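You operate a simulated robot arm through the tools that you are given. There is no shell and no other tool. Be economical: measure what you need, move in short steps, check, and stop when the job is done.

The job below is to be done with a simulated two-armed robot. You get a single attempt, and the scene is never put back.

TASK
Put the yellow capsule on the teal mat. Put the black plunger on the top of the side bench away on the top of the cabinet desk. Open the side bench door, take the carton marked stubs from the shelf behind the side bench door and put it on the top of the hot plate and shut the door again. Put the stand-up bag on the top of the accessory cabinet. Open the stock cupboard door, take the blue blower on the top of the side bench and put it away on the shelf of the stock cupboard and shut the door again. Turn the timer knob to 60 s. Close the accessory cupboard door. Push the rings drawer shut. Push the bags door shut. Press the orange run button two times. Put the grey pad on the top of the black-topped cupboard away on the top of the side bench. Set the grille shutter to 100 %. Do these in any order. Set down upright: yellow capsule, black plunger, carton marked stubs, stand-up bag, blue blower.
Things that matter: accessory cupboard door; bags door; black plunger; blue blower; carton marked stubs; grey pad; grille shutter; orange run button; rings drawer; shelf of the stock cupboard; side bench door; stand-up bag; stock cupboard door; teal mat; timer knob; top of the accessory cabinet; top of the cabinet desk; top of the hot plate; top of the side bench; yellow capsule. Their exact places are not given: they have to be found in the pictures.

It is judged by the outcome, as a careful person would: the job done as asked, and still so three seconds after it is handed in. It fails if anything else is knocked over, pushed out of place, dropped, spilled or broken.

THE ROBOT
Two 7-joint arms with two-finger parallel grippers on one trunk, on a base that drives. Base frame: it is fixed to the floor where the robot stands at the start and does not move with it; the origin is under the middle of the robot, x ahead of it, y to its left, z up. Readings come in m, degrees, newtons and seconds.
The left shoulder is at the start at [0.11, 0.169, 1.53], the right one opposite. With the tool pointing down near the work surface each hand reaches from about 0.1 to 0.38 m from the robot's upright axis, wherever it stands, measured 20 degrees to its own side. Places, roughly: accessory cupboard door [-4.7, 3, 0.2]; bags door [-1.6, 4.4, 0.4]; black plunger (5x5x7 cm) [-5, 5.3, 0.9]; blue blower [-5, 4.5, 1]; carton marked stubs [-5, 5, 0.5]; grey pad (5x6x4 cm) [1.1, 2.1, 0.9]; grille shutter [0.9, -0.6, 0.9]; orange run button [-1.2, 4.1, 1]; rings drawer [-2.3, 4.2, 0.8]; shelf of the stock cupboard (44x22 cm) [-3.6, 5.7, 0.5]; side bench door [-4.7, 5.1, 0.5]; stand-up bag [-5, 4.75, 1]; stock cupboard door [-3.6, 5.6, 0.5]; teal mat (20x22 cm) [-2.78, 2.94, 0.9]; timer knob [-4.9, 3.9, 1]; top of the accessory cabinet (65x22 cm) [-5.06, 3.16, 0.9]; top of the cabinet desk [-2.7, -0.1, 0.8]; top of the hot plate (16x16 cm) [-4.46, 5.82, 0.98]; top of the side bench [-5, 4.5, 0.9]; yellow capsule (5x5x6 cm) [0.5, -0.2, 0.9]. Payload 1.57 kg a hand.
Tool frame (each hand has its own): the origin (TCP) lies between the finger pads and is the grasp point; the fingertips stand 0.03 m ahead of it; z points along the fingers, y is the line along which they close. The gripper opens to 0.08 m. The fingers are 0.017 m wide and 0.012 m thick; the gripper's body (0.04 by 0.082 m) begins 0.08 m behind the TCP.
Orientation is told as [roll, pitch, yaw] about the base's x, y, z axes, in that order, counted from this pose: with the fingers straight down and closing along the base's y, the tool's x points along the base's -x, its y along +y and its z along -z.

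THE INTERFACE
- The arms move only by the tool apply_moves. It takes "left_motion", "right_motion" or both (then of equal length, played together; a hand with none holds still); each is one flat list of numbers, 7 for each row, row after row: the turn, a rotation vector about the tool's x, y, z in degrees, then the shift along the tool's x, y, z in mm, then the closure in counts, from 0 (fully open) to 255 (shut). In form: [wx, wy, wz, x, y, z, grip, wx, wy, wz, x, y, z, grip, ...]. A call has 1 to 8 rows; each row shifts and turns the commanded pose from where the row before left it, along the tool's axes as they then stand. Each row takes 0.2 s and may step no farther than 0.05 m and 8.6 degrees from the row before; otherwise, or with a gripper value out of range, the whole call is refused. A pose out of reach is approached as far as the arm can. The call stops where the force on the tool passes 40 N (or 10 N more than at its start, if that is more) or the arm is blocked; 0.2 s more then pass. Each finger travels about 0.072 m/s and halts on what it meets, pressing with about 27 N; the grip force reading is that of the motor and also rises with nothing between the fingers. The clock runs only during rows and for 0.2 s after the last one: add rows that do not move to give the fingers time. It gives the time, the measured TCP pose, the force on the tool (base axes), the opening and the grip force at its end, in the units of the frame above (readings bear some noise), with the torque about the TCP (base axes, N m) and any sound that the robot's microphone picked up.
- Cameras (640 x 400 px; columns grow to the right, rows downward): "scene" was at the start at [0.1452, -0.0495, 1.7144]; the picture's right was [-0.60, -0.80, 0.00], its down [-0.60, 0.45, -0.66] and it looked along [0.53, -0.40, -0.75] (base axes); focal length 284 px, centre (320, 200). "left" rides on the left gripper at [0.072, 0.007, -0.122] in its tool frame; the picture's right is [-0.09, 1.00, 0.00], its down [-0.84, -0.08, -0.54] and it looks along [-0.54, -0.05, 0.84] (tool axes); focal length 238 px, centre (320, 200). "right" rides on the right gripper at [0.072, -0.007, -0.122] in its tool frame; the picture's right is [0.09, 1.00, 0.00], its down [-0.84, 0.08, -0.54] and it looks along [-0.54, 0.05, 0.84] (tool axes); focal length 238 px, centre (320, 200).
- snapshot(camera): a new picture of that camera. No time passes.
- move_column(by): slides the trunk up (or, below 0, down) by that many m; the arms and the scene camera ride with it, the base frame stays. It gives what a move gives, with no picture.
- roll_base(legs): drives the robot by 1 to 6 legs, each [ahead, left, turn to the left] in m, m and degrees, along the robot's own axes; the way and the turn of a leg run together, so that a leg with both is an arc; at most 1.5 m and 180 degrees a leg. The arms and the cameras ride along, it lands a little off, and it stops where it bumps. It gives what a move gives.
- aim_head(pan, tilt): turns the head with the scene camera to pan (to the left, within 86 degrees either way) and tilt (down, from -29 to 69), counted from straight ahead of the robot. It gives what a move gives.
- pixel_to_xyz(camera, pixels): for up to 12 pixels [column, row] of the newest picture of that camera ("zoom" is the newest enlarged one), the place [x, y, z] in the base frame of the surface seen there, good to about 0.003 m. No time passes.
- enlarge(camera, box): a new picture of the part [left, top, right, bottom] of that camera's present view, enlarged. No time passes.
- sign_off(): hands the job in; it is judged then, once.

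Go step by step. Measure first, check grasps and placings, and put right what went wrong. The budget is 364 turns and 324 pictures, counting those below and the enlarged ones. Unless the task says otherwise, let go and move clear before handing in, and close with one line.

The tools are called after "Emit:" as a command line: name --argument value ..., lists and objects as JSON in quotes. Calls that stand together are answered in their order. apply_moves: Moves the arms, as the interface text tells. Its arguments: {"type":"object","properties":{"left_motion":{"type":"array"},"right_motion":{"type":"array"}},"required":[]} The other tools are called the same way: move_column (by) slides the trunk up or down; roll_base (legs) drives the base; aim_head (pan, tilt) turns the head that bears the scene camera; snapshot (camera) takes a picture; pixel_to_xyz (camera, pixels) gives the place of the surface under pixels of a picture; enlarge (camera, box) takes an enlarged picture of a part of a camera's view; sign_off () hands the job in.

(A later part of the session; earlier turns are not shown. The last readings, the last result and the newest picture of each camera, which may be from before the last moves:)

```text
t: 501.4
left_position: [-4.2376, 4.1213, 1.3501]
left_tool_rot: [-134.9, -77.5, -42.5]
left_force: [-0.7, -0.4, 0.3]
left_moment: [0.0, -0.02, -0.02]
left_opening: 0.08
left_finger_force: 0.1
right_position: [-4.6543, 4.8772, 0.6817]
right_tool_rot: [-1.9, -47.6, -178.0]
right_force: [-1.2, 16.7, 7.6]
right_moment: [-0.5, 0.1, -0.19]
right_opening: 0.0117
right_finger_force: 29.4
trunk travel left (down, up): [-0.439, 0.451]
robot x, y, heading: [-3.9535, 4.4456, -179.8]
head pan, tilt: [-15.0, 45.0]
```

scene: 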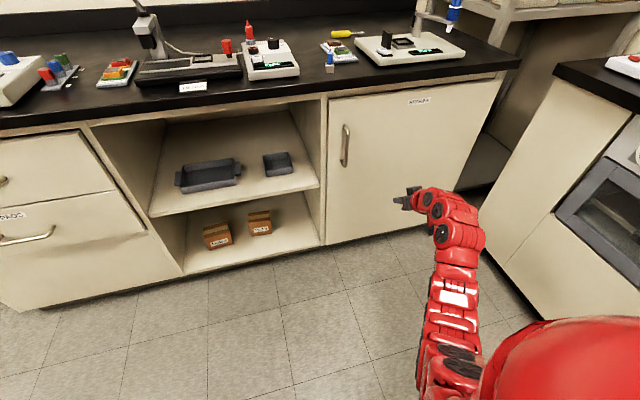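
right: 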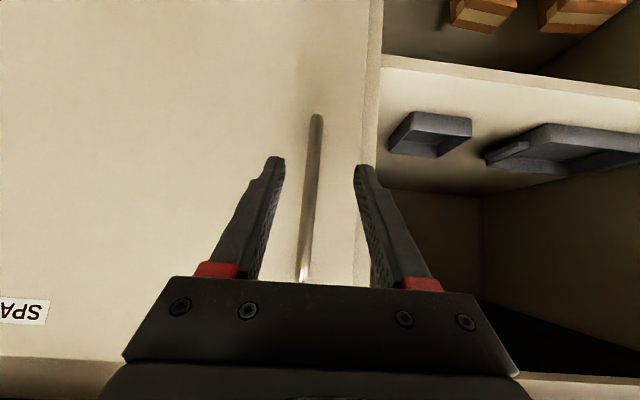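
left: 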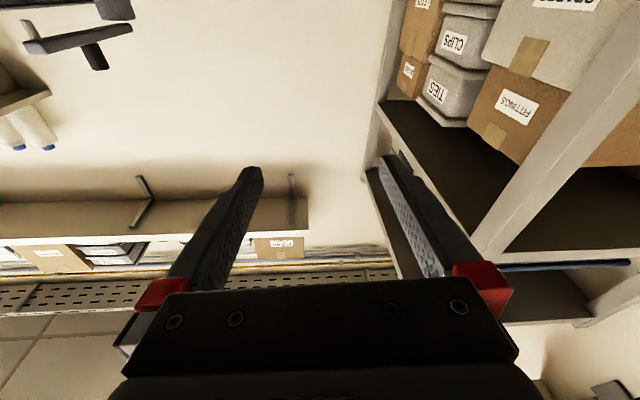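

Gripped. Pull the door open along its arc, translating only.

Emit:
roll_base --legs '[[-0.093, -0.016, 0], [-0.09, -0.032, 0], [-0.082, -0.047, 0], [-0.073, -0.061, 0]]'

Emit:
snapshot --camera "right"

```text
t: 504.7
left_position: [-3.8983, 4.2753, 1.3499]
left_tool_rot: [-134.9, -77.5, -42.6]
left_force: [-0.1, 0.1, -0.3]
left_moment: [0.01, -0.01, 0.03]
left_opening: 0.08
left_finger_force: 0.0
right_position: [-4.3167, 5.029, 0.682]
right_tool_rot: [-1.7, -47.4, -178.0]
right_force: [20.2, -20.9, -3.0]
right_moment: [-0.69, -0.32, 0.08]
right_opening: 0.0121
right_finger_force: 29.3
trunk travel left (down, up): [-0.439, 0.451]
robot x, y, heading: [-3.6126, 4.6018, -179.8]
head pan, tilt: [-15.0, 45.0]
```

```text
167 pictures are left
```

right: 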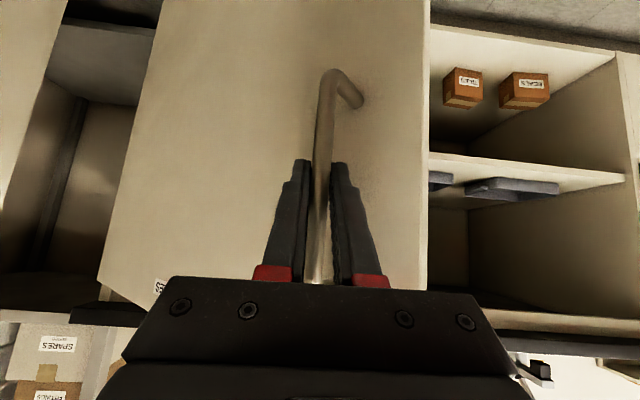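

Open 40°, smooth. Continue to 90°.

Emit:
roll_base --legs '[[-0.062, -0.072, 0], [-0.048, -0.082, 0], [-0.033, -0.089, 0], [-0.017, -0.094, 0], [0, -0.08, 0]]'

Emit:
snapshot --camera "right"

Emit:
snapshot --camera "scene"

```text
t: 508.7
left_position: [-3.7393, 4.6859, 1.3499]
left_tool_rot: [-135.2, -77.6, -42.4]
left_force: [-0.1, -1.4, -0.7]
left_moment: [0.0, 0.0, 0.0]
left_opening: 0.0797
left_finger_force: 0.0
right_position: [-4.1553, 5.4387, 0.6803]
right_tool_rot: [-1.1, -47.6, -178.2]
right_force: [10.0, -2.1, 3.1]
right_moment: [-1.76, 0.96, 0.84]
right_opening: 0.0117
right_finger_force: 29.0
trunk travel left (down, up): [-0.439, 0.451]
robot x, y, heading: [-3.4518, 5.0118, 179.9]
head pan, tilt: [-15.0, 45.0]
stopped in leg 5: the robot was blocked; the commanded pose is now the measured one
```

```text
166 pictures are left
```

right: 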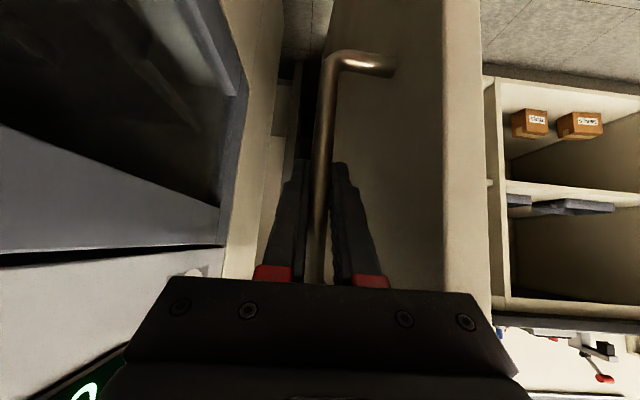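

```text
165 pictures are left
```

scene: 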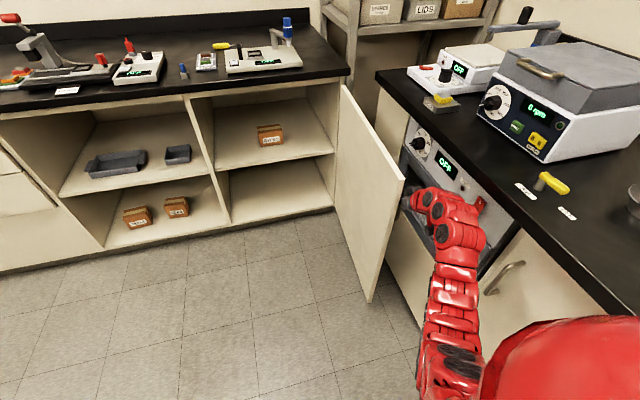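

The door is ~90° open and the carton is visible on the shelf at (270,135). Release and back out eastward.

Emit:
apply_moves --right_motion '[0, 0, 0, 0, 0, 0, 170, 0, 0, 0, 0, 0, 0, 140, 0, 0, 0, 0, 0, 0, 140]'

Emit:
roll_base --legs '[[-0.15, 0, 0]]'

Emit:
enlarge --camera "scene" --box '[170, 60, 430, 260]'

```text
t: 509.5
left_position: [-3.7404, 4.686, 1.3502]
left_tool_rot: [-134.8, -77.5, -42.7]
left_force: [0.1, -0.3, 0.4]
left_moment: [0.01, 0.01, -0.03]
left_opening: 0.0798
left_finger_force: 0.1
right_position: [-4.1564, 5.4397, 0.6793]
right_tool_rot: [-1.4, -47.4, -178.1]
right_force: [-1.0, -0.1, -0.2]
right_moment: [-0.02, 0.02, -0.02]
right_opening: 0.0361
right_finger_force: 0.0
trunk travel left (down, up): [-0.439, 0.451]
robot x, y, heading: [-3.4503, 5.0109, 180.1]
head pan, tilt: [-15.0, 45.0]
```

```text
t: 510.9
left_position: [-3.5901, 4.686, 1.3503]
left_tool_rot: [-135.0, -77.5, -42.5]
left_force: [-0.2, -1.0, 0.2]
left_moment: [0.03, -0.02, 0.02]
left_opening: 0.08
left_finger_force: 0.0
right_position: [-4.0052, 5.4395, 0.6819]
right_tool_rot: [-1.5, -47.5, -178.2]
right_force: [-0.5, -0.3, 0.7]
right_moment: [0.0, -0.01, 0.02]
right_opening: 0.036
right_finger_force: 0.1
trunk travel left (down, up): [-0.439, 0.451]
robot x, y, heading: [-3.3024, 5.0102, 180.0]
head pan, tilt: [-15.0, 45.0]
```

```text
2.00 times, centred on (300, 160) of scene
```

zoom: 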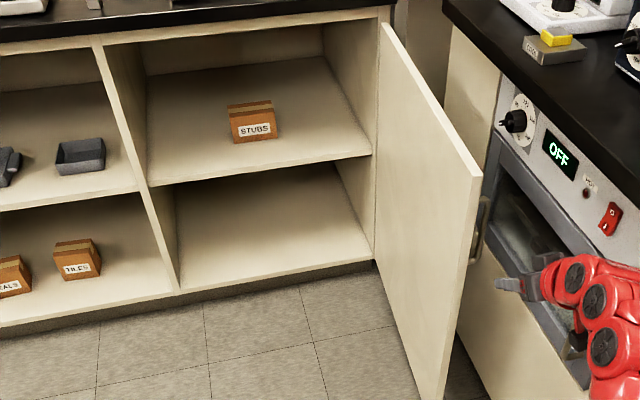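

The carton reads STUBS. Measure it and the opening.

Emit:
pixel_to_xyz --camera "zoom" --pixels '[[250, 110], [233, 125], [273, 120], [237, 140], [275, 135], [230, 108], [270, 103], [200, 160], [300, 160], [260, 25], [340, 150], [155, 170]]'

```text
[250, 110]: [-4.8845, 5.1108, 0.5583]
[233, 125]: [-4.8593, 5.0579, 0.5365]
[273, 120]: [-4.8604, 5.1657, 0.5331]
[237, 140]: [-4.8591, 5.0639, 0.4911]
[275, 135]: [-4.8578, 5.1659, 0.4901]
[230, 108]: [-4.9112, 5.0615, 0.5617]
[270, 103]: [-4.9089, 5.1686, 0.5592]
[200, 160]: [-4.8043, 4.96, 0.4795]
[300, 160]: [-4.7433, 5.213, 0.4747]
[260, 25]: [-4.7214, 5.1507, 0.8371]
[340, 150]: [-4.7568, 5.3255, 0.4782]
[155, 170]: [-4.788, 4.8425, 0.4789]
```

The STUBS carton spans x -4.86..-4.92, y 5.058..5.168, z 0.478..0.560: 11 cm wide, 6 cm deep. It must be gripped across its 6 cm depth, so I'll first turn it by pushing its north end back with a fingertip. Raise over the door and line up.

Emit:
move_column --by 0.4

Emit:
apply_moves --right_motion '[0, 0, 0, 0, 0, 0, 255, 0, 0, 0, 0, 0, 0, 255, 0, 0, 0, 0, 0, 0, 255]'

Emit:
roll_base --legs '[[0, 0.285, 0]]'

Emit:
move_column --by -0.4

Emit:
move_column --by -0.145

Emit:
snapshot --camera "right"

```text
t: 514.7
left_position: [-3.5913, 4.6875, 1.7496]
left_tool_rot: [-134.8, -77.5, -42.8]
left_force: [-0.7, 0.0, -0.1]
left_moment: [0.01, 0.03, -0.01]
left_opening: 0.0801
left_finger_force: 0.1
right_position: [-4.0059, 5.4399, 1.08]
right_tool_rot: [-1.5, -47.4, -178.1]
right_force: [-0.6, 0.2, 0.3]
right_moment: [0.03, 0.03, 0.04]
right_opening: 0.0361
right_finger_force: 0.0
trunk travel left (down, up): [-0.839, 0.051]
robot x, y, heading: [-3.3029, 5.0158, 179.8]
head pan, tilt: [-15.0, 45.0]
```

```text
t: 515.5
left_position: [-3.5918, 4.6867, 1.75]
left_tool_rot: [-134.8, -77.4, -42.8]
left_force: [-0.4, -0.6, -0.7]
left_moment: [-0.02, -0.01, 0.03]
left_opening: 0.0798
left_finger_force: 0.1
right_position: [-4.0066, 5.4394, 1.0809]
right_tool_rot: [-1.5, -47.4, -178.0]
right_force: [0.3, -0.3, 0.2]
right_moment: [-0.02, -0.01, 0.01]
right_opening: 0.0001
right_finger_force: 21.3
trunk travel left (down, up): [-0.839, 0.051]
robot x, y, heading: [-3.3009, 5.0117, 179.7]
head pan, tilt: [-15.0, 45.0]
```

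```text
t: 517.5
left_position: [-3.5927, 4.4045, 1.7491]
left_tool_rot: [-135.0, -77.7, -42.7]
left_force: [-1.1, -0.2, -0.1]
left_moment: [-0.02, 0.02, 0.01]
left_opening: 0.0799
left_finger_force: 0.1
right_position: [-4.0065, 5.1589, 1.0797]
right_tool_rot: [-1.3, -47.3, -178.3]
right_force: [0.7, -0.3, 0.1]
right_moment: [-0.01, -0.02, -0.01]
right_opening: 0.0
right_finger_force: 21.6
trunk travel left (down, up): [-0.839, 0.051]
robot x, y, heading: [-3.307, 4.7286, 180.0]
head pan, tilt: [-15.0, 45.0]
```

```text
t: 521.3
left_position: [-3.592, 4.4026, 1.3496]
left_tool_rot: [-134.8, -77.5, -42.8]
left_force: [-0.4, 0.3, -0.5]
left_moment: [0.02, 0.04, 0.01]
left_opening: 0.0796
left_finger_force: 0.1
right_position: [-4.0072, 5.1574, 0.6804]
right_tool_rot: [-1.4, -47.4, -178.1]
right_force: [0.4, 0.7, 0.2]
right_moment: [-0.01, -0.03, 0.0]
right_opening: 0.0001
right_finger_force: 21.2
trunk travel left (down, up): [-0.439, 0.451]
robot x, y, heading: [-3.3068, 4.7291, 179.8]
head pan, tilt: [-15.0, 45.0]
```

```text
t: 523.0
left_position: [-3.5935, 4.4031, 1.2053]
left_tool_rot: [-134.9, -77.6, -42.8]
left_force: [0.4, 0.5, 0.6]
left_moment: [-0.01, -0.02, 0.0]
left_opening: 0.08
left_finger_force: 0.1
right_position: [-4.0067, 5.157, 0.5349]
right_tool_rot: [-1.4, -47.5, -178.2]
right_force: [-0.4, -0.3, 1.1]
right_moment: [-0.02, 0.03, 0.01]
right_opening: 0.0001
right_finger_force: 21.1
trunk travel left (down, up): [-0.294, 0.596]
robot x, y, heading: [-3.3033, 4.7282, 179.8]
head pan, tilt: [-15.0, 45.0]
```

```text
163 pictures are left
```

right: 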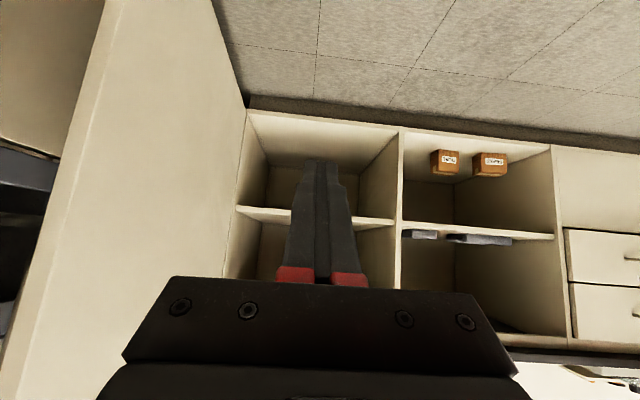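

Tip height 0.515, aimed at y≈5.155. Drive in close to the carton.

Emit:
roll_base --legs '[[0.78, 0, 0]]'

Emit:
snapshot --camera "right"

Emit:
snapshot --camera "scene"

```text
t: 527.3
left_position: [-4.375, 4.4013, 1.206]
left_tool_rot: [-134.6, -77.5, -42.5]
left_force: [-0.9, 0.4, 0.5]
left_moment: [-0.01, 0.0, -0.02]
left_opening: 0.0801
left_finger_force: 0.0
right_position: [-4.7946, 5.1515, 0.5348]
right_tool_rot: [-1.4, -47.3, -177.8]
right_force: [0.6, -0.1, 0.3]
right_moment: [-0.02, -0.03, 0.02]
right_opening: 0.0
right_finger_force: 21.0
trunk travel left (down, up): [-0.294, 0.596]
robot x, y, heading: [-4.0892, 4.728, -179.6]
head pan, tilt: [-15.0, 45.0]
```

```text
162 pictures are left
```

right: 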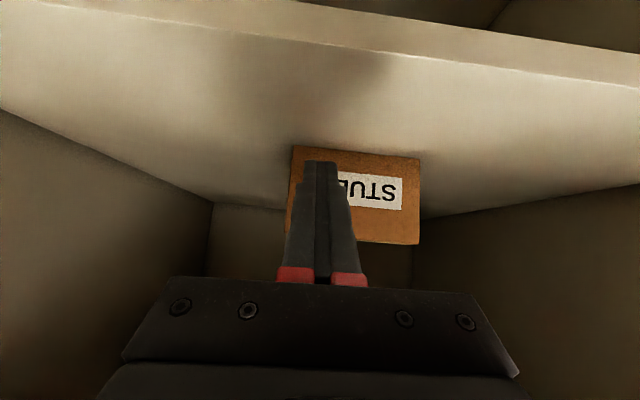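

```text
161 pictures are left
```

scene: 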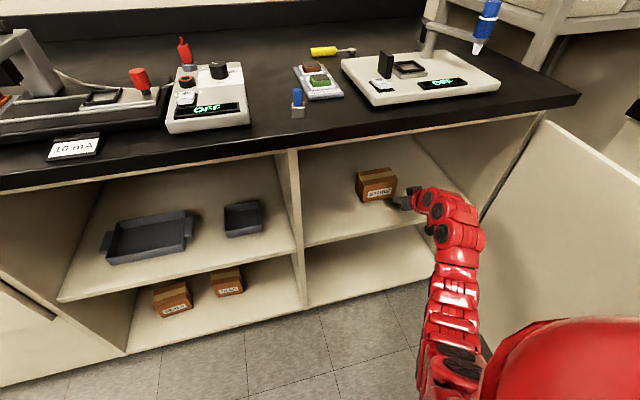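

Tip is at the north end of the carton. Push about 75 mm.

Emit:
roll_base --legs '[[0.115, 0, 0]]'

Emit:
snapshot --camera "right"

Emit:
enlarge --camera "scene" --box '[270, 120, 500, 270]'

```text
t: 528.5
left_position: [-4.4911, 4.3986, 1.2045]
left_tool_rot: [-134.6, -77.6, -42.5]
left_force: [-0.4, 0.4, -0.9]
left_moment: [-0.01, 0.02, 0.0]
left_opening: 0.0799
left_finger_force: 0.0
right_position: [-4.9112, 5.1499, 0.5344]
right_tool_rot: [-1.4, -47.4, -177.8]
right_force: [0.1, -0.6, -0.4]
right_moment: [0.0, -0.01, 0.01]
right_opening: 0.0
right_finger_force: 21.1
trunk travel left (down, up): [-0.294, 0.596]
robot x, y, heading: [-4.2027, 4.7257, -179.9]
head pan, tilt: [-15.0, 45.0]
```

```text
160 pictures are left
```

right: 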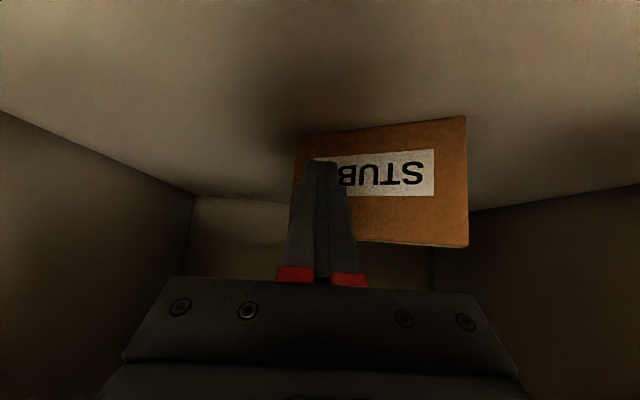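

```text
2.67 times, centred on (385, 195) of scene
```

zoom: 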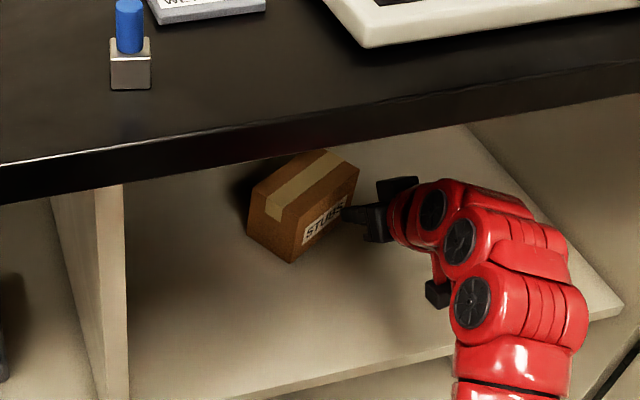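

It rotates nicely. Measure the orientation.

Emit:
pixel_to_xyz --camera "zoom" --pixels '[[255, 190], [298, 215], [355, 168], [318, 153], [292, 255], [250, 235], [305, 190]]'

Emit:
pixel_to_xyz --camera "right" --pixels '[[460, 130], [460, 230], [300, 140], [360, 215], [440, 240]]'

```text
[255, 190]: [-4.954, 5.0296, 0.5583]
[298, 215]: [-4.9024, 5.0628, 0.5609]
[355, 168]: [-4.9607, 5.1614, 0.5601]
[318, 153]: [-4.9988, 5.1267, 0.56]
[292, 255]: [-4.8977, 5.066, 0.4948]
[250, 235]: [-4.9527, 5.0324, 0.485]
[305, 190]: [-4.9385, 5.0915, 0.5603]
```

```text
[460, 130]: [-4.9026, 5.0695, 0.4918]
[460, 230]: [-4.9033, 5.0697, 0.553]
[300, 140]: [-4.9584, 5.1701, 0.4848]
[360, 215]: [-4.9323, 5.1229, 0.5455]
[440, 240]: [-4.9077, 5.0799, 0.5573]
```

Rotated 31°. Continue: back off 15 mm, shift 22 mm south, and push again.

Emit:
roll_base --legs '[[-0.015, 0, 0], [0, 0.02, 0], [0.07, 0, 0]]'

Emit:
snapshot --camera "right"

Emit:
enlarge --camera "scene" --box '[270, 120, 500, 270]'

```text
t: 530.2
left_position: [-4.545, 4.38, 1.204]
left_tool_rot: [-134.5, -77.6, -42.6]
left_force: [0.1, -1.0, -0.2]
left_moment: [0.04, 0.01, 0.0]
left_opening: 0.08
left_finger_force: 0.1
right_position: [-4.9647, 5.1298, 0.5357]
right_tool_rot: [-1.3, -47.3, -177.7]
right_force: [-1.0, 0.2, -0.8]
right_moment: [0.01, 0.02, 0.03]
right_opening: 0.0
right_finger_force: 21.6
trunk travel left (down, up): [-0.294, 0.596]
robot x, y, heading: [-4.2593, 4.7045, -179.6]
head pan, tilt: [-15.0, 45.0]
```

```text
158 pictures are left
```

right: 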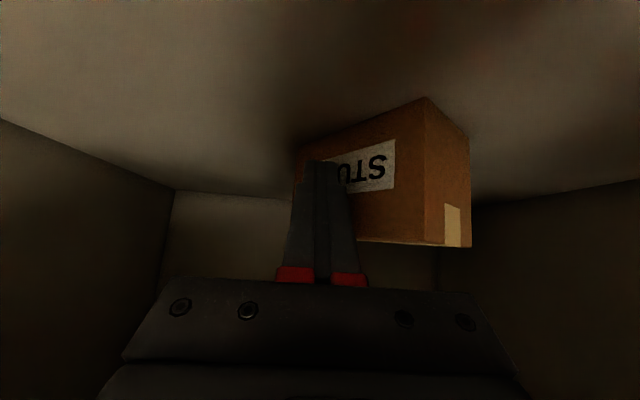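

```text
2.67 times, centred on (385, 195) of scene
```

zoom: 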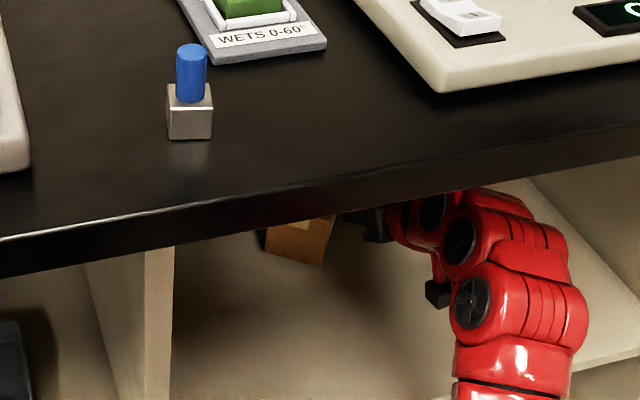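

Emit:
pixel_to_xyz --camera "right" --pixels '[[424, 105], [424, 200], [470, 145], [468, 230], [300, 150], [380, 150], [430, 235]]'

```text
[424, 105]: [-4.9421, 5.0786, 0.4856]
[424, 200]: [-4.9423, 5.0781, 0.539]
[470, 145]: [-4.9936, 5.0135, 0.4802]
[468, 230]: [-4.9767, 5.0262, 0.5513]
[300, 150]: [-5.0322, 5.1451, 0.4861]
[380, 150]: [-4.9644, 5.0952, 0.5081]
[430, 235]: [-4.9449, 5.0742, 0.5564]
```

Now rotated 53°: the long axis points along 143°, centre ≈(-5.005,5.086). I'll back out, turn the tool 37° to match, and open.

Emit:
roll_base --legs '[[-0.35, 0, 0]]'

Emit:
apply_moves --right_motion '[5.45, 0, 5.0, 0, 0, 0, 0, 5.45, 0, 5.0, 0, 0, 0, 0, 5.45, 0, 5.0, 0, 0, 0, 0, 5.45, 0, 5.0, 0, 0, 0, 0, 5.45, 0, 5.0, 0, 0, 0, 0]'

Emit:
snapshot --camera "right"

```text
t: 532.5
left_position: [-4.1953, 4.3803, 1.2042]
left_tool_rot: [-134.8, -77.5, -42.2]
left_force: [0.0, 0.3, 0.1]
left_moment: [-0.02, 0.01, -0.01]
left_opening: 0.0803
left_finger_force: 0.0
right_position: [-4.6181, 5.1314, 0.5352]
right_tool_rot: [-1.5, -47.4, -177.6]
right_force: [-0.5, 0.4, -0.2]
right_moment: [0.04, 0.04, 0.02]
right_opening: 0.0
right_finger_force: 21.3
trunk travel left (down, up): [-0.294, 0.596]
robot x, y, heading: [-3.9103, 4.7121, -179.9]
head pan, tilt: [-15.0, 45.0]
```

```text
t: 533.7
left_position: [-4.1965, 4.381, 1.2047]
left_tool_rot: [-134.7, -77.5, -42.4]
left_force: [0.4, -0.1, 0.9]
left_moment: [0.03, -0.03, 0.0]
left_opening: 0.0799
left_finger_force: 0.0
right_position: [-4.6186, 5.1309, 0.5354]
right_tool_rot: [-1.1, -48.0, 145.1]
right_force: [-0.1, 0.5, -0.6]
right_moment: [-0.01, 0.02, -0.01]
right_opening: 0.0801
right_finger_force: 0.1
trunk travel left (down, up): [-0.294, 0.596]
robot x, y, heading: [-3.9131, 4.7046, -179.6]
head pan, tilt: [-15.0, 45.0]
```

```text
156 pictures are left
```

right: 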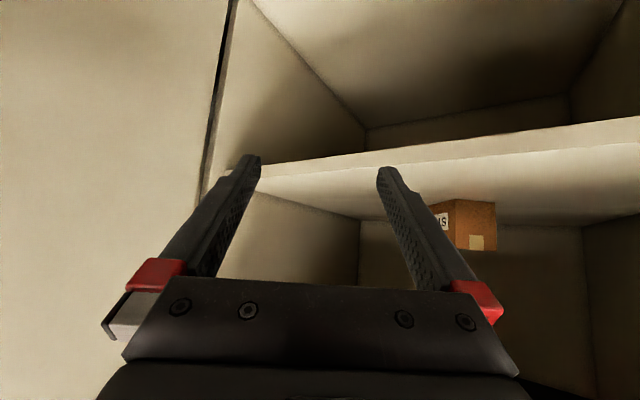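

Rotation is clean (yaw 145°). Move to a pre-grasp point south-east of the carton.

Emit:
roll_base --legs '[[0, 0.11, 0], [0.28, 0, 0]]'

Emit:
snapshot --camera "right"

```text
t: 536.5
left_position: [-4.477, 4.2694, 1.2046]
left_tool_rot: [-134.6, -77.5, -42.5]
left_force: [0.8, 0.2, -0.5]
left_moment: [0.02, 0.01, -0.01]
left_opening: 0.0802
left_finger_force: 0.0
right_position: [-4.8967, 5.0201, 0.5347]
right_tool_rot: [-1.2, -47.9, 145.2]
right_force: [-1.0, -0.3, 0.1]
right_moment: [0.01, 0.0, -0.02]
right_opening: 0.0803
right_finger_force: 0.0
trunk travel left (down, up): [-0.294, 0.596]
robot x, y, heading: [-4.1919, 4.5947, -179.8]
head pan, tilt: [-15.0, 45.0]
```

```text
155 pictures are left
```

right: 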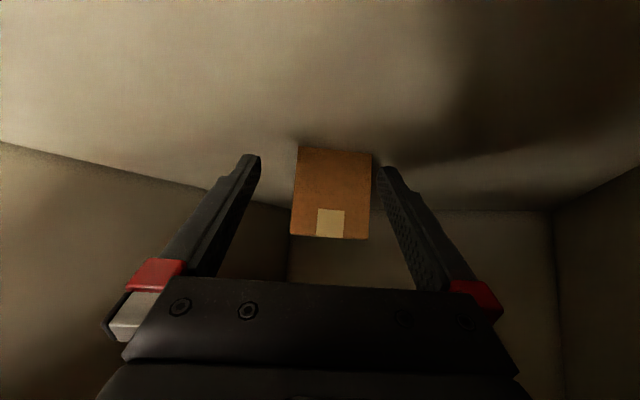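

The carton's end faces the gripper squarely. Measure its end corners.

Emit:
pixel_to_xyz --camera "right" --pixels '[[298, 190], [368, 190], [333, 180], [333, 232], [300, 150], [370, 157]]'

```text
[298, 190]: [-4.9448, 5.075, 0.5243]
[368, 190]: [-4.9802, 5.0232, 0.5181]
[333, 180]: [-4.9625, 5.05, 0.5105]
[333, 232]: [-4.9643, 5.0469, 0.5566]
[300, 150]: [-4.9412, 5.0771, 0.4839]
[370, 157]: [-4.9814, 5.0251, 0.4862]
```

Aim: TCP at (-4.992,5.069). Small lateral fix, then slide in along the carton's axis.

Emit:
roll_base --legs '[[0.0073, 0.0108, 0]]'

Emit:
roll_base --legs '[[0.086, -0.058, 0]]'

Emit:
snapshot --camera "right"

```text
t: 537.2
left_position: [-4.4838, 4.2591, 1.2038]
left_tool_rot: [-134.7, -77.6, -42.6]
left_force: [0.4, -0.4, -0.4]
left_moment: [0.02, -0.02, 0.0]
left_opening: 0.08
left_finger_force: 0.0
right_position: [-4.903, 5.0094, 0.5358]
right_tool_rot: [-1.1, -48.0, 145.2]
right_force: [0.0, -0.2, 0.6]
right_moment: [0.0, 0.01, -0.02]
right_opening: 0.0801
right_finger_force: 0.0
trunk travel left (down, up): [-0.294, 0.596]
robot x, y, heading: [-4.1964, 4.5833, -179.9]
head pan, tilt: [-15.0, 45.0]
```

```text
t: 538.4
left_position: [-4.5707, 4.3199, 1.2052]
left_tool_rot: [-134.7, -77.6, -42.5]
left_force: [-0.4, 0.6, 0.3]
left_moment: [-0.01, 0.02, 0.06]
left_opening: 0.0797
left_finger_force: 0.1
right_position: [-4.9898, 5.0679, 0.5344]
right_tool_rot: [-1.2, -48.0, 145.0]
right_force: [0.5, 0.7, -0.9]
right_moment: [0.02, 0.05, -0.02]
right_opening: 0.0798
right_finger_force: 0.0
trunk travel left (down, up): [-0.294, 0.596]
robot x, y, heading: [-4.282, 4.6438, -179.6]
head pan, tilt: [-15.0, 45.0]
```

```text
154 pictures are left
```

right: 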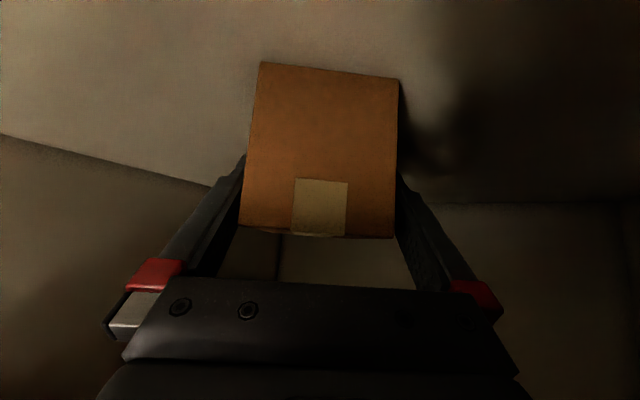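

The carton end lies between the fingers. Close.

Emit:
apply_moves --right_motion '[0, 0, 0, 0, 0, 0, 80, 0, 0, 0, 0, 0, 0, 255, 0, 0, 0, 0, 0, 0, 255, 0, 0, 0, 0, 0, 0, 255]'

Emit:
move_column --by 0.03

Emit:
snapshot --camera "right"

```text
t: 539.4
left_position: [-4.5695, 4.3175, 1.2046]
left_tool_rot: [-134.7, -77.5, -42.4]
left_force: [-0.1, 0.5, 0.0]
left_moment: [0.02, -0.01, -0.01]
left_opening: 0.0799
left_finger_force: 0.1
right_position: [-4.9903, 5.0683, 0.5344]
right_tool_rot: [-1.1, -47.9, 145.1]
right_force: [-0.1, 0.4, 0.6]
right_moment: [-0.02, -0.06, 0.0]
right_opening: 0.0697
right_finger_force: 26.8
trunk travel left (down, up): [-0.294, 0.596]
robot x, y, heading: [-4.2858, 4.6466, -179.5]
head pan, tilt: [-15.0, 45.0]
```

```text
t: 540.1
left_position: [-4.5704, 4.3169, 1.2341]
left_tool_rot: [-134.7, -77.5, -42.5]
left_force: [0.9, 0.7, 0.2]
left_moment: [-0.01, 0.01, 0.0]
left_opening: 0.08
left_finger_force: 0.1
right_position: [-4.9903, 5.0675, 0.5652]
right_tool_rot: [-1.2, -47.9, 145.1]
right_force: [0.3, 0.7, -1.5]
right_moment: [-0.02, -0.05, -0.04]
right_opening: 0.07
right_finger_force: 27.1
trunk travel left (down, up): [-0.324, 0.566]
robot x, y, heading: [-4.2819, 4.6433, -179.9]
head pan, tilt: [-15.0, 45.0]
```

```text
153 pictures are left
```

right: 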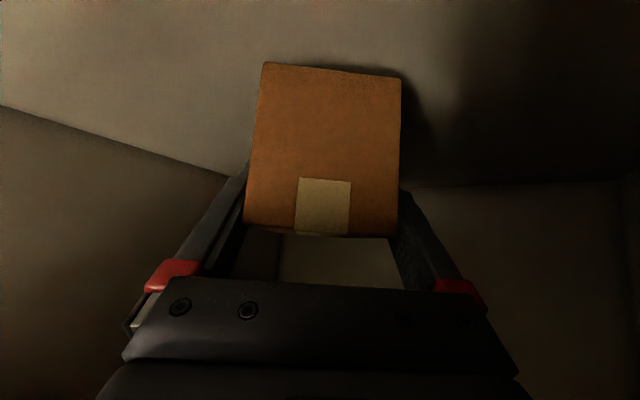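

Held (70 mm) and lifted. Lower 12 mm for head-room under the rail and withdraw east.

Emit:
move_column --by -0.014

Emit:
roll_base --legs '[[-0.55, 0, 0]]'

Emit:
move_column --by 0.4

Emit:
move_column --by 0.16

Emit:
aim_head --pan -40 --tilt 40

Emit:
snapshot --camera "scene"

```text
t: 540.8
left_position: [-4.5706, 4.3174, 1.2202]
left_tool_rot: [-134.7, -77.5, -42.5]
left_force: [0.8, 0.0, -0.4]
left_moment: [-0.01, -0.02, 0.02]
left_opening: 0.0799
left_finger_force: 0.0
right_position: [-4.9893, 5.0682, 0.551]
right_tool_rot: [-1.2, -47.9, 145.1]
right_force: [0.4, 0.4, -1.4]
right_moment: [-0.01, -0.06, -0.02]
right_opening: 0.0697
right_finger_force: 27.0
trunk travel left (down, up): [-0.31, 0.58]
robot x, y, heading: [-4.2831, 4.6451, -179.7]
head pan, tilt: [-15.0, 45.0]
```

```text
t: 543.9
left_position: [-4.0198, 4.32, 1.2207]
left_tool_rot: [-134.8, -77.5, -42.5]
left_force: [-0.1, 0.7, -0.2]
left_moment: [0.02, -0.02, 0.02]
left_opening: 0.0802
left_finger_force: 0.1
right_position: [-4.4405, 5.0707, 0.5504]
right_tool_rot: [-1.2, -47.8, 145.1]
right_force: [-0.7, -0.4, -1.4]
right_moment: [-0.03, -0.01, -0.01]
right_opening: 0.0699
right_finger_force: 27.3
trunk travel left (down, up): [-0.31, 0.58]
robot x, y, heading: [-3.7343, 4.6475, -179.6]
head pan, tilt: [-15.0, 45.0]
```

```text
t: 547.8
left_position: [-4.0211, 4.319, 1.6196]
left_tool_rot: [-134.7, -77.5, -42.5]
left_force: [-0.5, -0.8, -0.2]
left_moment: [0.0, -0.01, 0.0]
left_opening: 0.0797
left_finger_force: 0.1
right_position: [-4.4416, 5.0706, 0.9508]
right_tool_rot: [-1.1, -47.8, 145.0]
right_force: [0.6, -0.1, -1.5]
right_moment: [0.0, -0.04, 0.0]
right_opening: 0.0696
right_finger_force: 27.3
trunk travel left (down, up): [-0.71, 0.18]
robot x, y, heading: [-3.7324, 4.6471, -179.9]
head pan, tilt: [-15.0, 45.0]
```

```text
t: 549.6
left_position: [-4.0193, 4.3202, 1.7797]
left_tool_rot: [-134.7, -77.5, -42.5]
left_force: [0.1, -1.1, -0.2]
left_moment: [0.03, -0.04, -0.01]
left_opening: 0.08
left_finger_force: 0.0
right_position: [-4.4416, 5.0707, 1.1109]
right_tool_rot: [-1.2, -48.0, 145.1]
right_force: [0.7, 0.4, -1.0]
right_moment: [0.0, -0.06, 0.0]
right_opening: 0.0697
right_finger_force: 27.2
trunk travel left (down, up): [-0.87, 0.02]
robot x, y, heading: [-3.734, 4.6484, -179.9]
head pan, tilt: [-15.0, 45.0]
```

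```text
t: 550.5
left_position: [-4.0204, 4.3202, 1.7815]
left_tool_rot: [-134.6, -77.5, -42.4]
left_force: [-0.2, 0.4, 0.5]
left_moment: [-0.01, -0.02, 0.02]
left_opening: 0.0801
left_finger_force: 0.0
right_position: [-4.4401, 5.0703, 1.1122]
right_tool_rot: [-1.1, -47.9, 145.1]
right_force: [0.7, -0.1, -1.5]
right_moment: [0.02, 0.0, 0.0]
right_opening: 0.0696
right_finger_force: 26.9
trunk travel left (down, up): [-0.87, 0.02]
robot x, y, heading: [-3.737, 4.6491, -179.7]
head pan, tilt: [-40.0, 40.0]
```

```text
152 pictures are left
```

scene: 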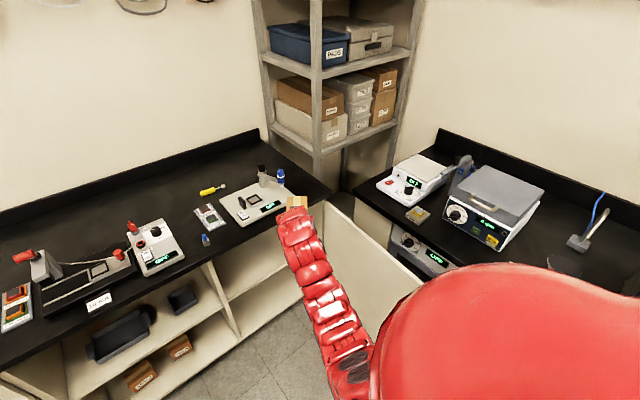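

Measure the hot plate's top.

Emit:
enlarge --camera "scene" --box '[350, 130, 500, 250]'

Emit:
pixel_to_xyz --camera "zoom" --pixels '[[190, 140], [300, 105], [430, 155], [345, 215], [300, 160], [240, 255], [380, 240], [480, 130], [470, 290], [290, 360], [240, 240]]'

```text
3.33 times, centred on (425, 190) of scene
```

zoom: 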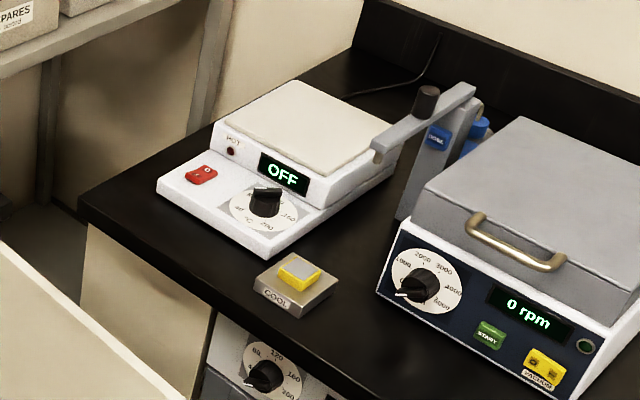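

```text
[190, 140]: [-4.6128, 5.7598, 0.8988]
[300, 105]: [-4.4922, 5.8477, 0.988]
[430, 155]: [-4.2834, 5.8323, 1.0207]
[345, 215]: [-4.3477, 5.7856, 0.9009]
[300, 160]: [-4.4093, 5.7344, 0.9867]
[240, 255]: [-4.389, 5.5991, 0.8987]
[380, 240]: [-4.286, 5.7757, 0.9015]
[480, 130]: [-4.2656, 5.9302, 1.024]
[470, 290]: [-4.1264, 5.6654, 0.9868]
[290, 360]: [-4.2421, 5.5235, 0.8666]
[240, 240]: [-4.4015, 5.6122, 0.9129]
```

The hot plate top is z≈0.987, centre (-4.46,5.82). Facing north-west (135°) fits: the carton's long axis then points about north. Turn, then go west and north with the carton high.

Emit:
move_column --by 0.019

Emit:
roll_base --legs '[[0, 0, -45], [0.371, 0.371, 0]]'

Emit:
aim_head --pan -20 --tilt 40

Emit:
snapshot --camera "scene"

Emit:
snapshot --camera "right"

```text
t: 551.1
left_position: [-4.02, 4.3201, 1.7993]
left_tool_rot: [-134.8, -77.5, -42.4]
left_force: [0.7, -0.3, -0.3]
left_moment: [-0.01, -0.04, -0.01]
left_opening: 0.0799
left_finger_force: 0.0
right_position: [-4.4412, 5.071, 1.1305]
right_tool_rot: [-1.2, -48.0, 145.1]
right_force: [-0.5, 0.5, -0.8]
right_moment: [0.03, -0.02, -0.02]
right_opening: 0.0699
right_finger_force: 27.0
trunk travel left (down, up): [-0.889, 0.001]
robot x, y, heading: [-3.7351, 4.6504, -179.8]
head pan, tilt: [-40.0, 40.0]
```

```text
t: 556.2
left_position: [-4.6937, 4.6175, 1.7991]
left_tool_rot: [-135.0, -77.4, -87.6]
left_force: [-0.4, 0.0, 0.7]
left_moment: [0.01, -0.01, 0.02]
left_opening: 0.0797
left_finger_force: 0.0
right_position: [-4.4546, 5.444, 1.131]
right_tool_rot: [-1.1, -47.9, 99.7]
right_force: [0.2, -0.6, -1.7]
right_moment: [-0.03, -0.01, 0.0]
right_opening: 0.0698
right_finger_force: 27.7
trunk travel left (down, up): [-0.889, 0.001]
robot x, y, heading: [-4.2624, 4.648, 134.8]
head pan, tilt: [-40.0, 40.0]
```

```text
t: 557.1
left_position: [-4.6949, 4.6184, 1.7983]
left_tool_rot: [-134.7, -77.5, -87.8]
left_force: [0.4, 0.2, 0.2]
left_moment: [0.02, 0.0, 0.0]
left_opening: 0.0802
left_finger_force: 0.1
right_position: [-4.4567, 5.4458, 1.1305]
right_tool_rot: [-1.2, -47.9, 99.7]
right_force: [0.8, -0.5, -0.4]
right_moment: [-0.04, -0.01, -0.01]
right_opening: 0.0699
right_finger_force: 26.9
trunk travel left (down, up): [-0.889, 0.001]
robot x, y, heading: [-4.261, 4.6452, 134.9]
head pan, tilt: [-20.0, 40.0]
```

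```text
150 pictures are left
```

scene: 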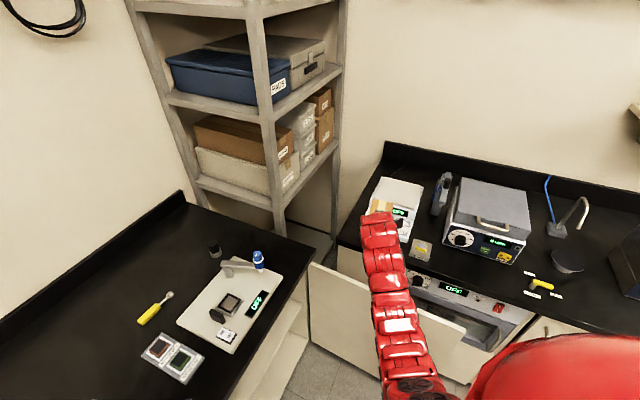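

```text
149 pictures are left
```

right: 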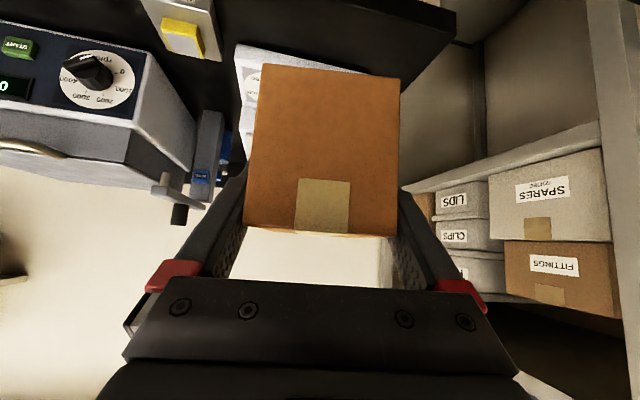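

Approach the hot plate northward.

Emit:
roll_base --legs '[[0.255, -0.247, 0]]'

Emit:
snapshot --camera "right"

Emit:
enlarge --camera "scene" --box '[320, 130, 560, 310]'

```text
t: 559.4
left_position: [-4.7013, 4.9693, 1.7989]
left_tool_rot: [-134.8, -77.5, -87.7]
left_force: [0.9, 0.5, 0.3]
left_moment: [-0.01, -0.02, 0.03]
left_opening: 0.0802
left_finger_force: 0.1
right_position: [-4.4641, 5.7973, 1.1298]
right_tool_rot: [-1.2, -48.0, 100.0]
right_force: [0.0, -0.8, -0.9]
right_moment: [-0.04, -0.02, 0.0]
right_opening: 0.0699
right_finger_force: 27.8
trunk travel left (down, up): [-0.889, 0.001]
robot x, y, heading: [-4.265, 4.9971, 135.4]
head pan, tilt: [-20.0, 40.0]
```

```text
148 pictures are left
```

right: 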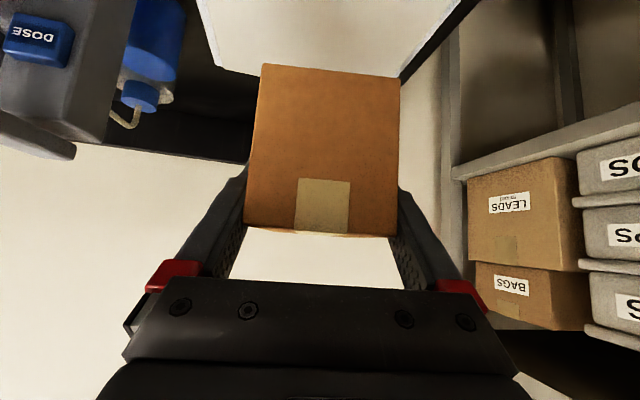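

```text
2.22 times, centred on (440, 220) of scene
```

zoom: 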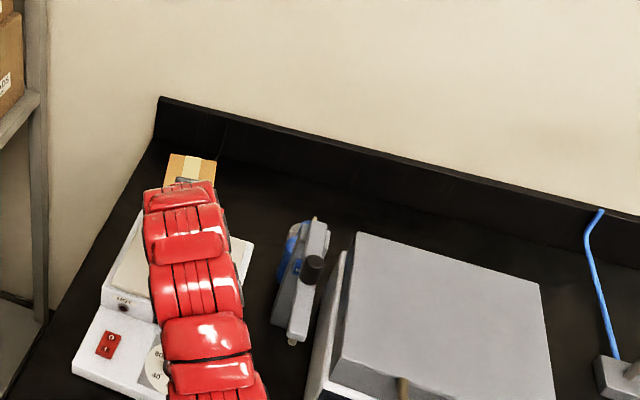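

Verify the plate's extent from this view before lowering.

Emit:
pixel_to_xyz --camera "zoom" --pixels '[[248, 245], [115, 280], [135, 240], [240, 290], [190, 165], [172, 180], [212, 178], [172, 155], [215, 162]]'

Emit:
pixel_to_xyz --camera "right" --pixels '[[215, 55], [395, 70], [300, 20], [470, 10], [205, 15]]'

```text
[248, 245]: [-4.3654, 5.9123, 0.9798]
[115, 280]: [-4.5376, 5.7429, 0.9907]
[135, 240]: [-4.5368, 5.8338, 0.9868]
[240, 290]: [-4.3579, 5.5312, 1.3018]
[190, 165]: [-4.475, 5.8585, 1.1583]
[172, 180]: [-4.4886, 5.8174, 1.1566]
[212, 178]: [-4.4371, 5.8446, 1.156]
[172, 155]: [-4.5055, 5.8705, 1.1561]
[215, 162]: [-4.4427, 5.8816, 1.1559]
```

```text
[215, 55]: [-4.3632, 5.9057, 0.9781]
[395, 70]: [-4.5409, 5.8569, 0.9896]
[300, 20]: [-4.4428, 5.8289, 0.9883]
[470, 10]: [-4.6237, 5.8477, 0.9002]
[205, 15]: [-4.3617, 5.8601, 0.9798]
```

The carton (y 5.76–5.88, x -4.51..-4.44) lies inside the plate (x -4.54..-4.365, y 5.74..5.91). Lower.

Emit:
move_column --by -0.08

Emit:
move_column --by -0.006

```text
t: 560.5
left_position: [-4.7001, 4.9707, 1.7192]
left_tool_rot: [-134.7, -77.4, -87.6]
left_force: [-0.2, 0.3, -0.6]
left_moment: [0.02, 0.02, 0.0]
left_opening: 0.0801
left_finger_force: 0.0
right_position: [-4.4635, 5.7984, 1.0504]
right_tool_rot: [-1.2, -47.9, 99.9]
right_force: [0.5, 0.2, -0.8]
right_moment: [-0.03, -0.01, 0.0]
right_opening: 0.0696
right_finger_force: 27.3
trunk travel left (down, up): [-0.809, 0.081]
robot x, y, heading: [-4.2672, 4.9988, 135.1]
head pan, tilt: [-20.0, 40.0]
```

```text
t: 561.1
left_position: [-4.6996, 4.9707, 1.7137]
left_tool_rot: [-134.9, -77.5, -87.6]
left_force: [0.7, 0.4, 0.4]
left_moment: [0.02, 0.03, 0.0]
left_opening: 0.08
left_finger_force: 0.1
right_position: [-4.4638, 5.7996, 1.0439]
right_tool_rot: [-1.2, -47.9, 99.9]
right_force: [-0.3, -0.1, -1.8]
right_moment: [-0.03, 0.0, 0.0]
right_opening: 0.0697
right_finger_force: 27.0
trunk travel left (down, up): [-0.803, 0.087]
robot x, y, heading: [-4.2638, 5.0017, 134.9]
head pan, tilt: [-20.0, 40.0]
```

Emit:
move_column --by -0.004

Emit:
move_column --by -0.002

```text
t: 561.6
left_position: [-4.7003, 4.9695, 1.711]
left_tool_rot: [-134.8, -77.5, -87.4]
left_force: [0.2, -1.0, -0.9]
left_moment: [0.0, 0.0, 0.02]
left_opening: 0.0799
left_finger_force: 0.1
right_position: [-4.4631, 5.798, 1.0444]
right_tool_rot: [-1.1, -48.2, 99.8]
right_force: [-0.4, 3.7, 12.7]
right_moment: [-0.36, 0.45, -0.14]
right_opening: 0.0699
right_finger_force: 26.7
trunk travel left (down, up): [-0.799, 0.091]
robot x, y, heading: [-4.2621, 5.0024, 135.0]
head pan, tilt: [-20.0, 40.0]
```

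```text
t: 562.1
left_position: [-4.6993, 4.9684, 1.7076]
left_tool_rot: [-134.9, -77.4, -87.5]
left_force: [0.6, -0.7, -0.4]
left_moment: [-0.01, 0.01, -0.02]
left_opening: 0.0797
left_finger_force: 0.1
right_position: [-4.4628, 5.797, 1.042]
right_tool_rot: [-1.1, -48.3, 99.8]
right_force: [-0.7, 10.2, 23.5]
right_moment: [-0.37, 0.49, -0.16]
right_opening: 0.0701
right_finger_force: 27.1
trunk travel left (down, up): [-0.797, 0.093]
robot x, y, heading: [-4.2671, 4.9985, 135.0]
head pan, tilt: [-20.0, 40.0]
```

Contact. Open and withdraw along the finger direction.

Emit:
apply_moves --right_motion '[0, 0, 0, 0, 0, 0, 30, 0, 0, 0, 0, 0, 0, 0, 0, 0, 0, 0, 0, 0, 0]'

Emit:
roll_base --legs '[[-0.13, 0.091, 0]]'

Emit:
snapshot --camera "right"

```text
t: 562.9
left_position: [-4.7013, 4.9713, 1.7079]
left_tool_rot: [-134.7, -77.6, -87.6]
left_force: [0.5, 0.3, 0.1]
left_moment: [0.02, 0.03, -0.02]
left_opening: 0.0801
left_finger_force: 0.1
right_position: [-4.4631, 5.7987, 1.0375]
right_tool_rot: [-1.2, -47.8, 99.9]
right_force: [0.6, 0.2, -0.3]
right_moment: [-0.03, 0.04, -0.01]
right_opening: 0.0802
right_finger_force: 0.0
trunk travel left (down, up): [-0.797, 0.093]
robot x, y, heading: [-4.2644, 4.9956, 135.2]
head pan, tilt: [-20.0, 40.0]
```

```text
t: 564.4
left_position: [-4.673, 4.8165, 1.7076]
left_tool_rot: [-134.8, -77.7, -87.6]
left_force: [-0.5, 0.2, 0.5]
left_moment: [0.0, 0.0, -0.03]
left_opening: 0.0799
left_finger_force: 0.0
right_position: [-4.4373, 5.6429, 1.0371]
right_tool_rot: [-1.2, -47.8, 100.0]
right_force: [-0.2, 0.6, -0.7]
right_moment: [0.01, 0.01, 0.0]
right_opening: 0.0799
right_finger_force: 0.0
trunk travel left (down, up): [-0.797, 0.093]
robot x, y, heading: [-4.2391, 4.8423, 135.1]
head pan, tilt: [-20.0, 40.0]
```

```text
146 pictures are left
```

right: 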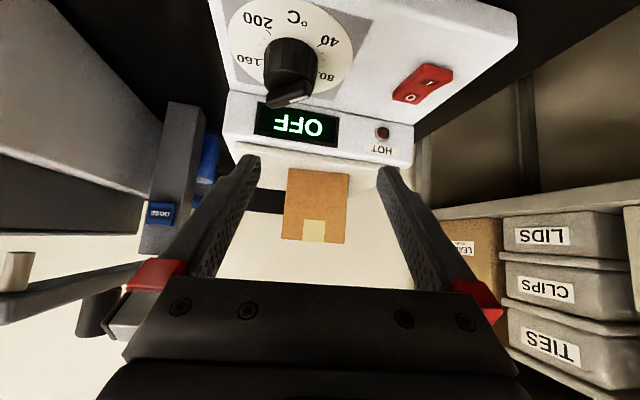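

The carton stands on the hot plate. Now close the side-bench door: raise, back away east, straighten the tool and face west.

Emit:
move_column --by 0.09

Emit:
roll_base --legs '[[-0.2, 0.1, 0], [-0.5, -0.72, 0]]'

Emit:
apply_moves --right_motion '[-5.45, 0, -5.0, 0, 0, 0, 140, -5.45, 0, -5.0, 0, 0, 0, 140, -5.45, 0, -5.0, 0, 0, 0, 140, -5.45, 0, -5.0, 0, 0, 0, 140, -5.45, 0, -5.0, 0, 0, 0, 140]'

Emit:
roll_base --legs '[[0, 0, 45]]'

Emit:
aim_head --pan -25 --tilt 40

Emit:
snapshot --camera "scene"

```text
t: 565.6
left_position: [-4.6722, 4.8139, 1.7966]
left_tool_rot: [-134.7, -77.6, -87.4]
left_force: [-0.6, -0.1, 0.4]
left_moment: [-0.01, -0.02, 0.01]
left_opening: 0.0803
left_finger_force: 0.0
right_position: [-4.4369, 5.6429, 1.1275]
right_tool_rot: [-1.2, -47.9, 99.9]
right_force: [0.2, -0.4, 0.1]
right_moment: [0.01, 0.02, -0.02]
right_opening: 0.0799
right_finger_force: 0.0
trunk travel left (down, up): [-0.887, 0.003]
robot x, y, heading: [-4.2375, 4.8423, 135.0]
head pan, tilt: [-20.0, 40.0]
```

```text
t: 571.5
left_position: [-3.7465, 4.7555, 1.7969]
left_tool_rot: [-134.7, -77.5, -87.5]
left_force: [0.3, 0.6, 0.1]
left_moment: [-0.01, 0.02, -0.02]
left_opening: 0.0802
left_finger_force: 0.1
right_position: [-3.5123, 5.5802, 1.1283]
right_tool_rot: [-1.2, -47.9, 100.0]
right_force: [-0.2, 0.1, 0.5]
right_moment: [-0.03, -0.03, 0.01]
right_opening: 0.0801
right_finger_force: 0.0
trunk travel left (down, up): [-0.887, 0.003]
robot x, y, heading: [-3.3156, 4.7788, 135.4]
head pan, tilt: [-20.0, 40.0]
```

```text
t: 572.7
left_position: [-3.7453, 4.7548, 1.7978]
left_tool_rot: [-134.8, -77.7, -87.4]
left_force: [0.1, 0.7, -0.3]
left_moment: [-0.01, 0.02, -0.03]
left_opening: 0.0797
left_finger_force: 0.0
right_position: [-3.5118, 5.5837, 1.1273]
right_tool_rot: [-1.4, -47.4, 137.3]
right_force: [0.2, 0.6, -0.1]
right_moment: [0.01, 0.01, -0.01]
right_opening: 0.036
right_finger_force: 0.0
trunk travel left (down, up): [-0.887, 0.003]
robot x, y, heading: [-3.3128, 4.7798, 135.2]
head pan, tilt: [-20.0, 40.0]
```

```text
t: 575.2
left_position: [-3.5996, 4.4577, 1.7969]
left_tool_rot: [-134.8, -77.5, -42.5]
left_force: [-0.4, 0.7, 0.4]
left_moment: [0.02, -0.01, -0.04]
left_opening: 0.0802
left_finger_force: 0.2
right_position: [-4.0182, 5.2084, 1.1283]
right_tool_rot: [-1.3, -47.4, -177.9]
right_force: [-0.4, 0.4, -0.5]
right_moment: [0.01, 0.02, -0.01]
right_opening: 0.0363
right_finger_force: 0.0
trunk travel left (down, up): [-0.887, 0.003]
robot x, y, heading: [-3.3142, 4.7833, -179.7]
head pan, tilt: [-20.0, 40.0]
```

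```text
t: 575.8
left_position: [-3.5986, 4.4571, 1.7971]
left_tool_rot: [-134.8, -77.5, -42.5]
left_force: [-0.3, -0.8, 0.1]
left_moment: [-0.01, -0.05, 0.0]
left_opening: 0.0804
left_finger_force: 0.1
right_position: [-4.0181, 5.2097, 1.1297]
right_tool_rot: [-1.4, -47.4, -178.0]
right_force: [-0.3, 0.1, -1.1]
right_moment: [0.0, -0.03, 0.01]
right_opening: 0.036
right_finger_force: 0.1
trunk travel left (down, up): [-0.887, 0.003]
robot x, y, heading: [-3.3126, 4.7798, -179.8]
head pan, tilt: [-25.0, 40.0]
```

```text
145 pictures are left
```

scene: 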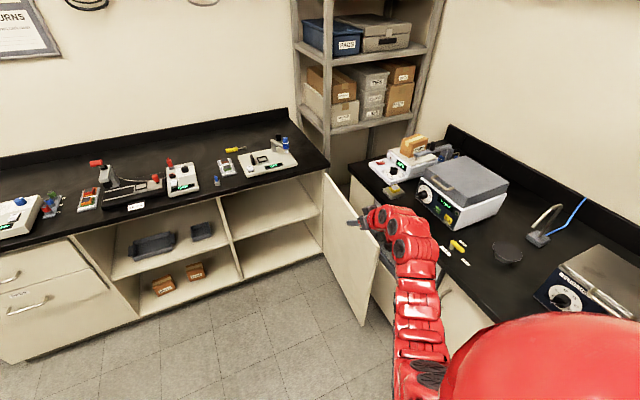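

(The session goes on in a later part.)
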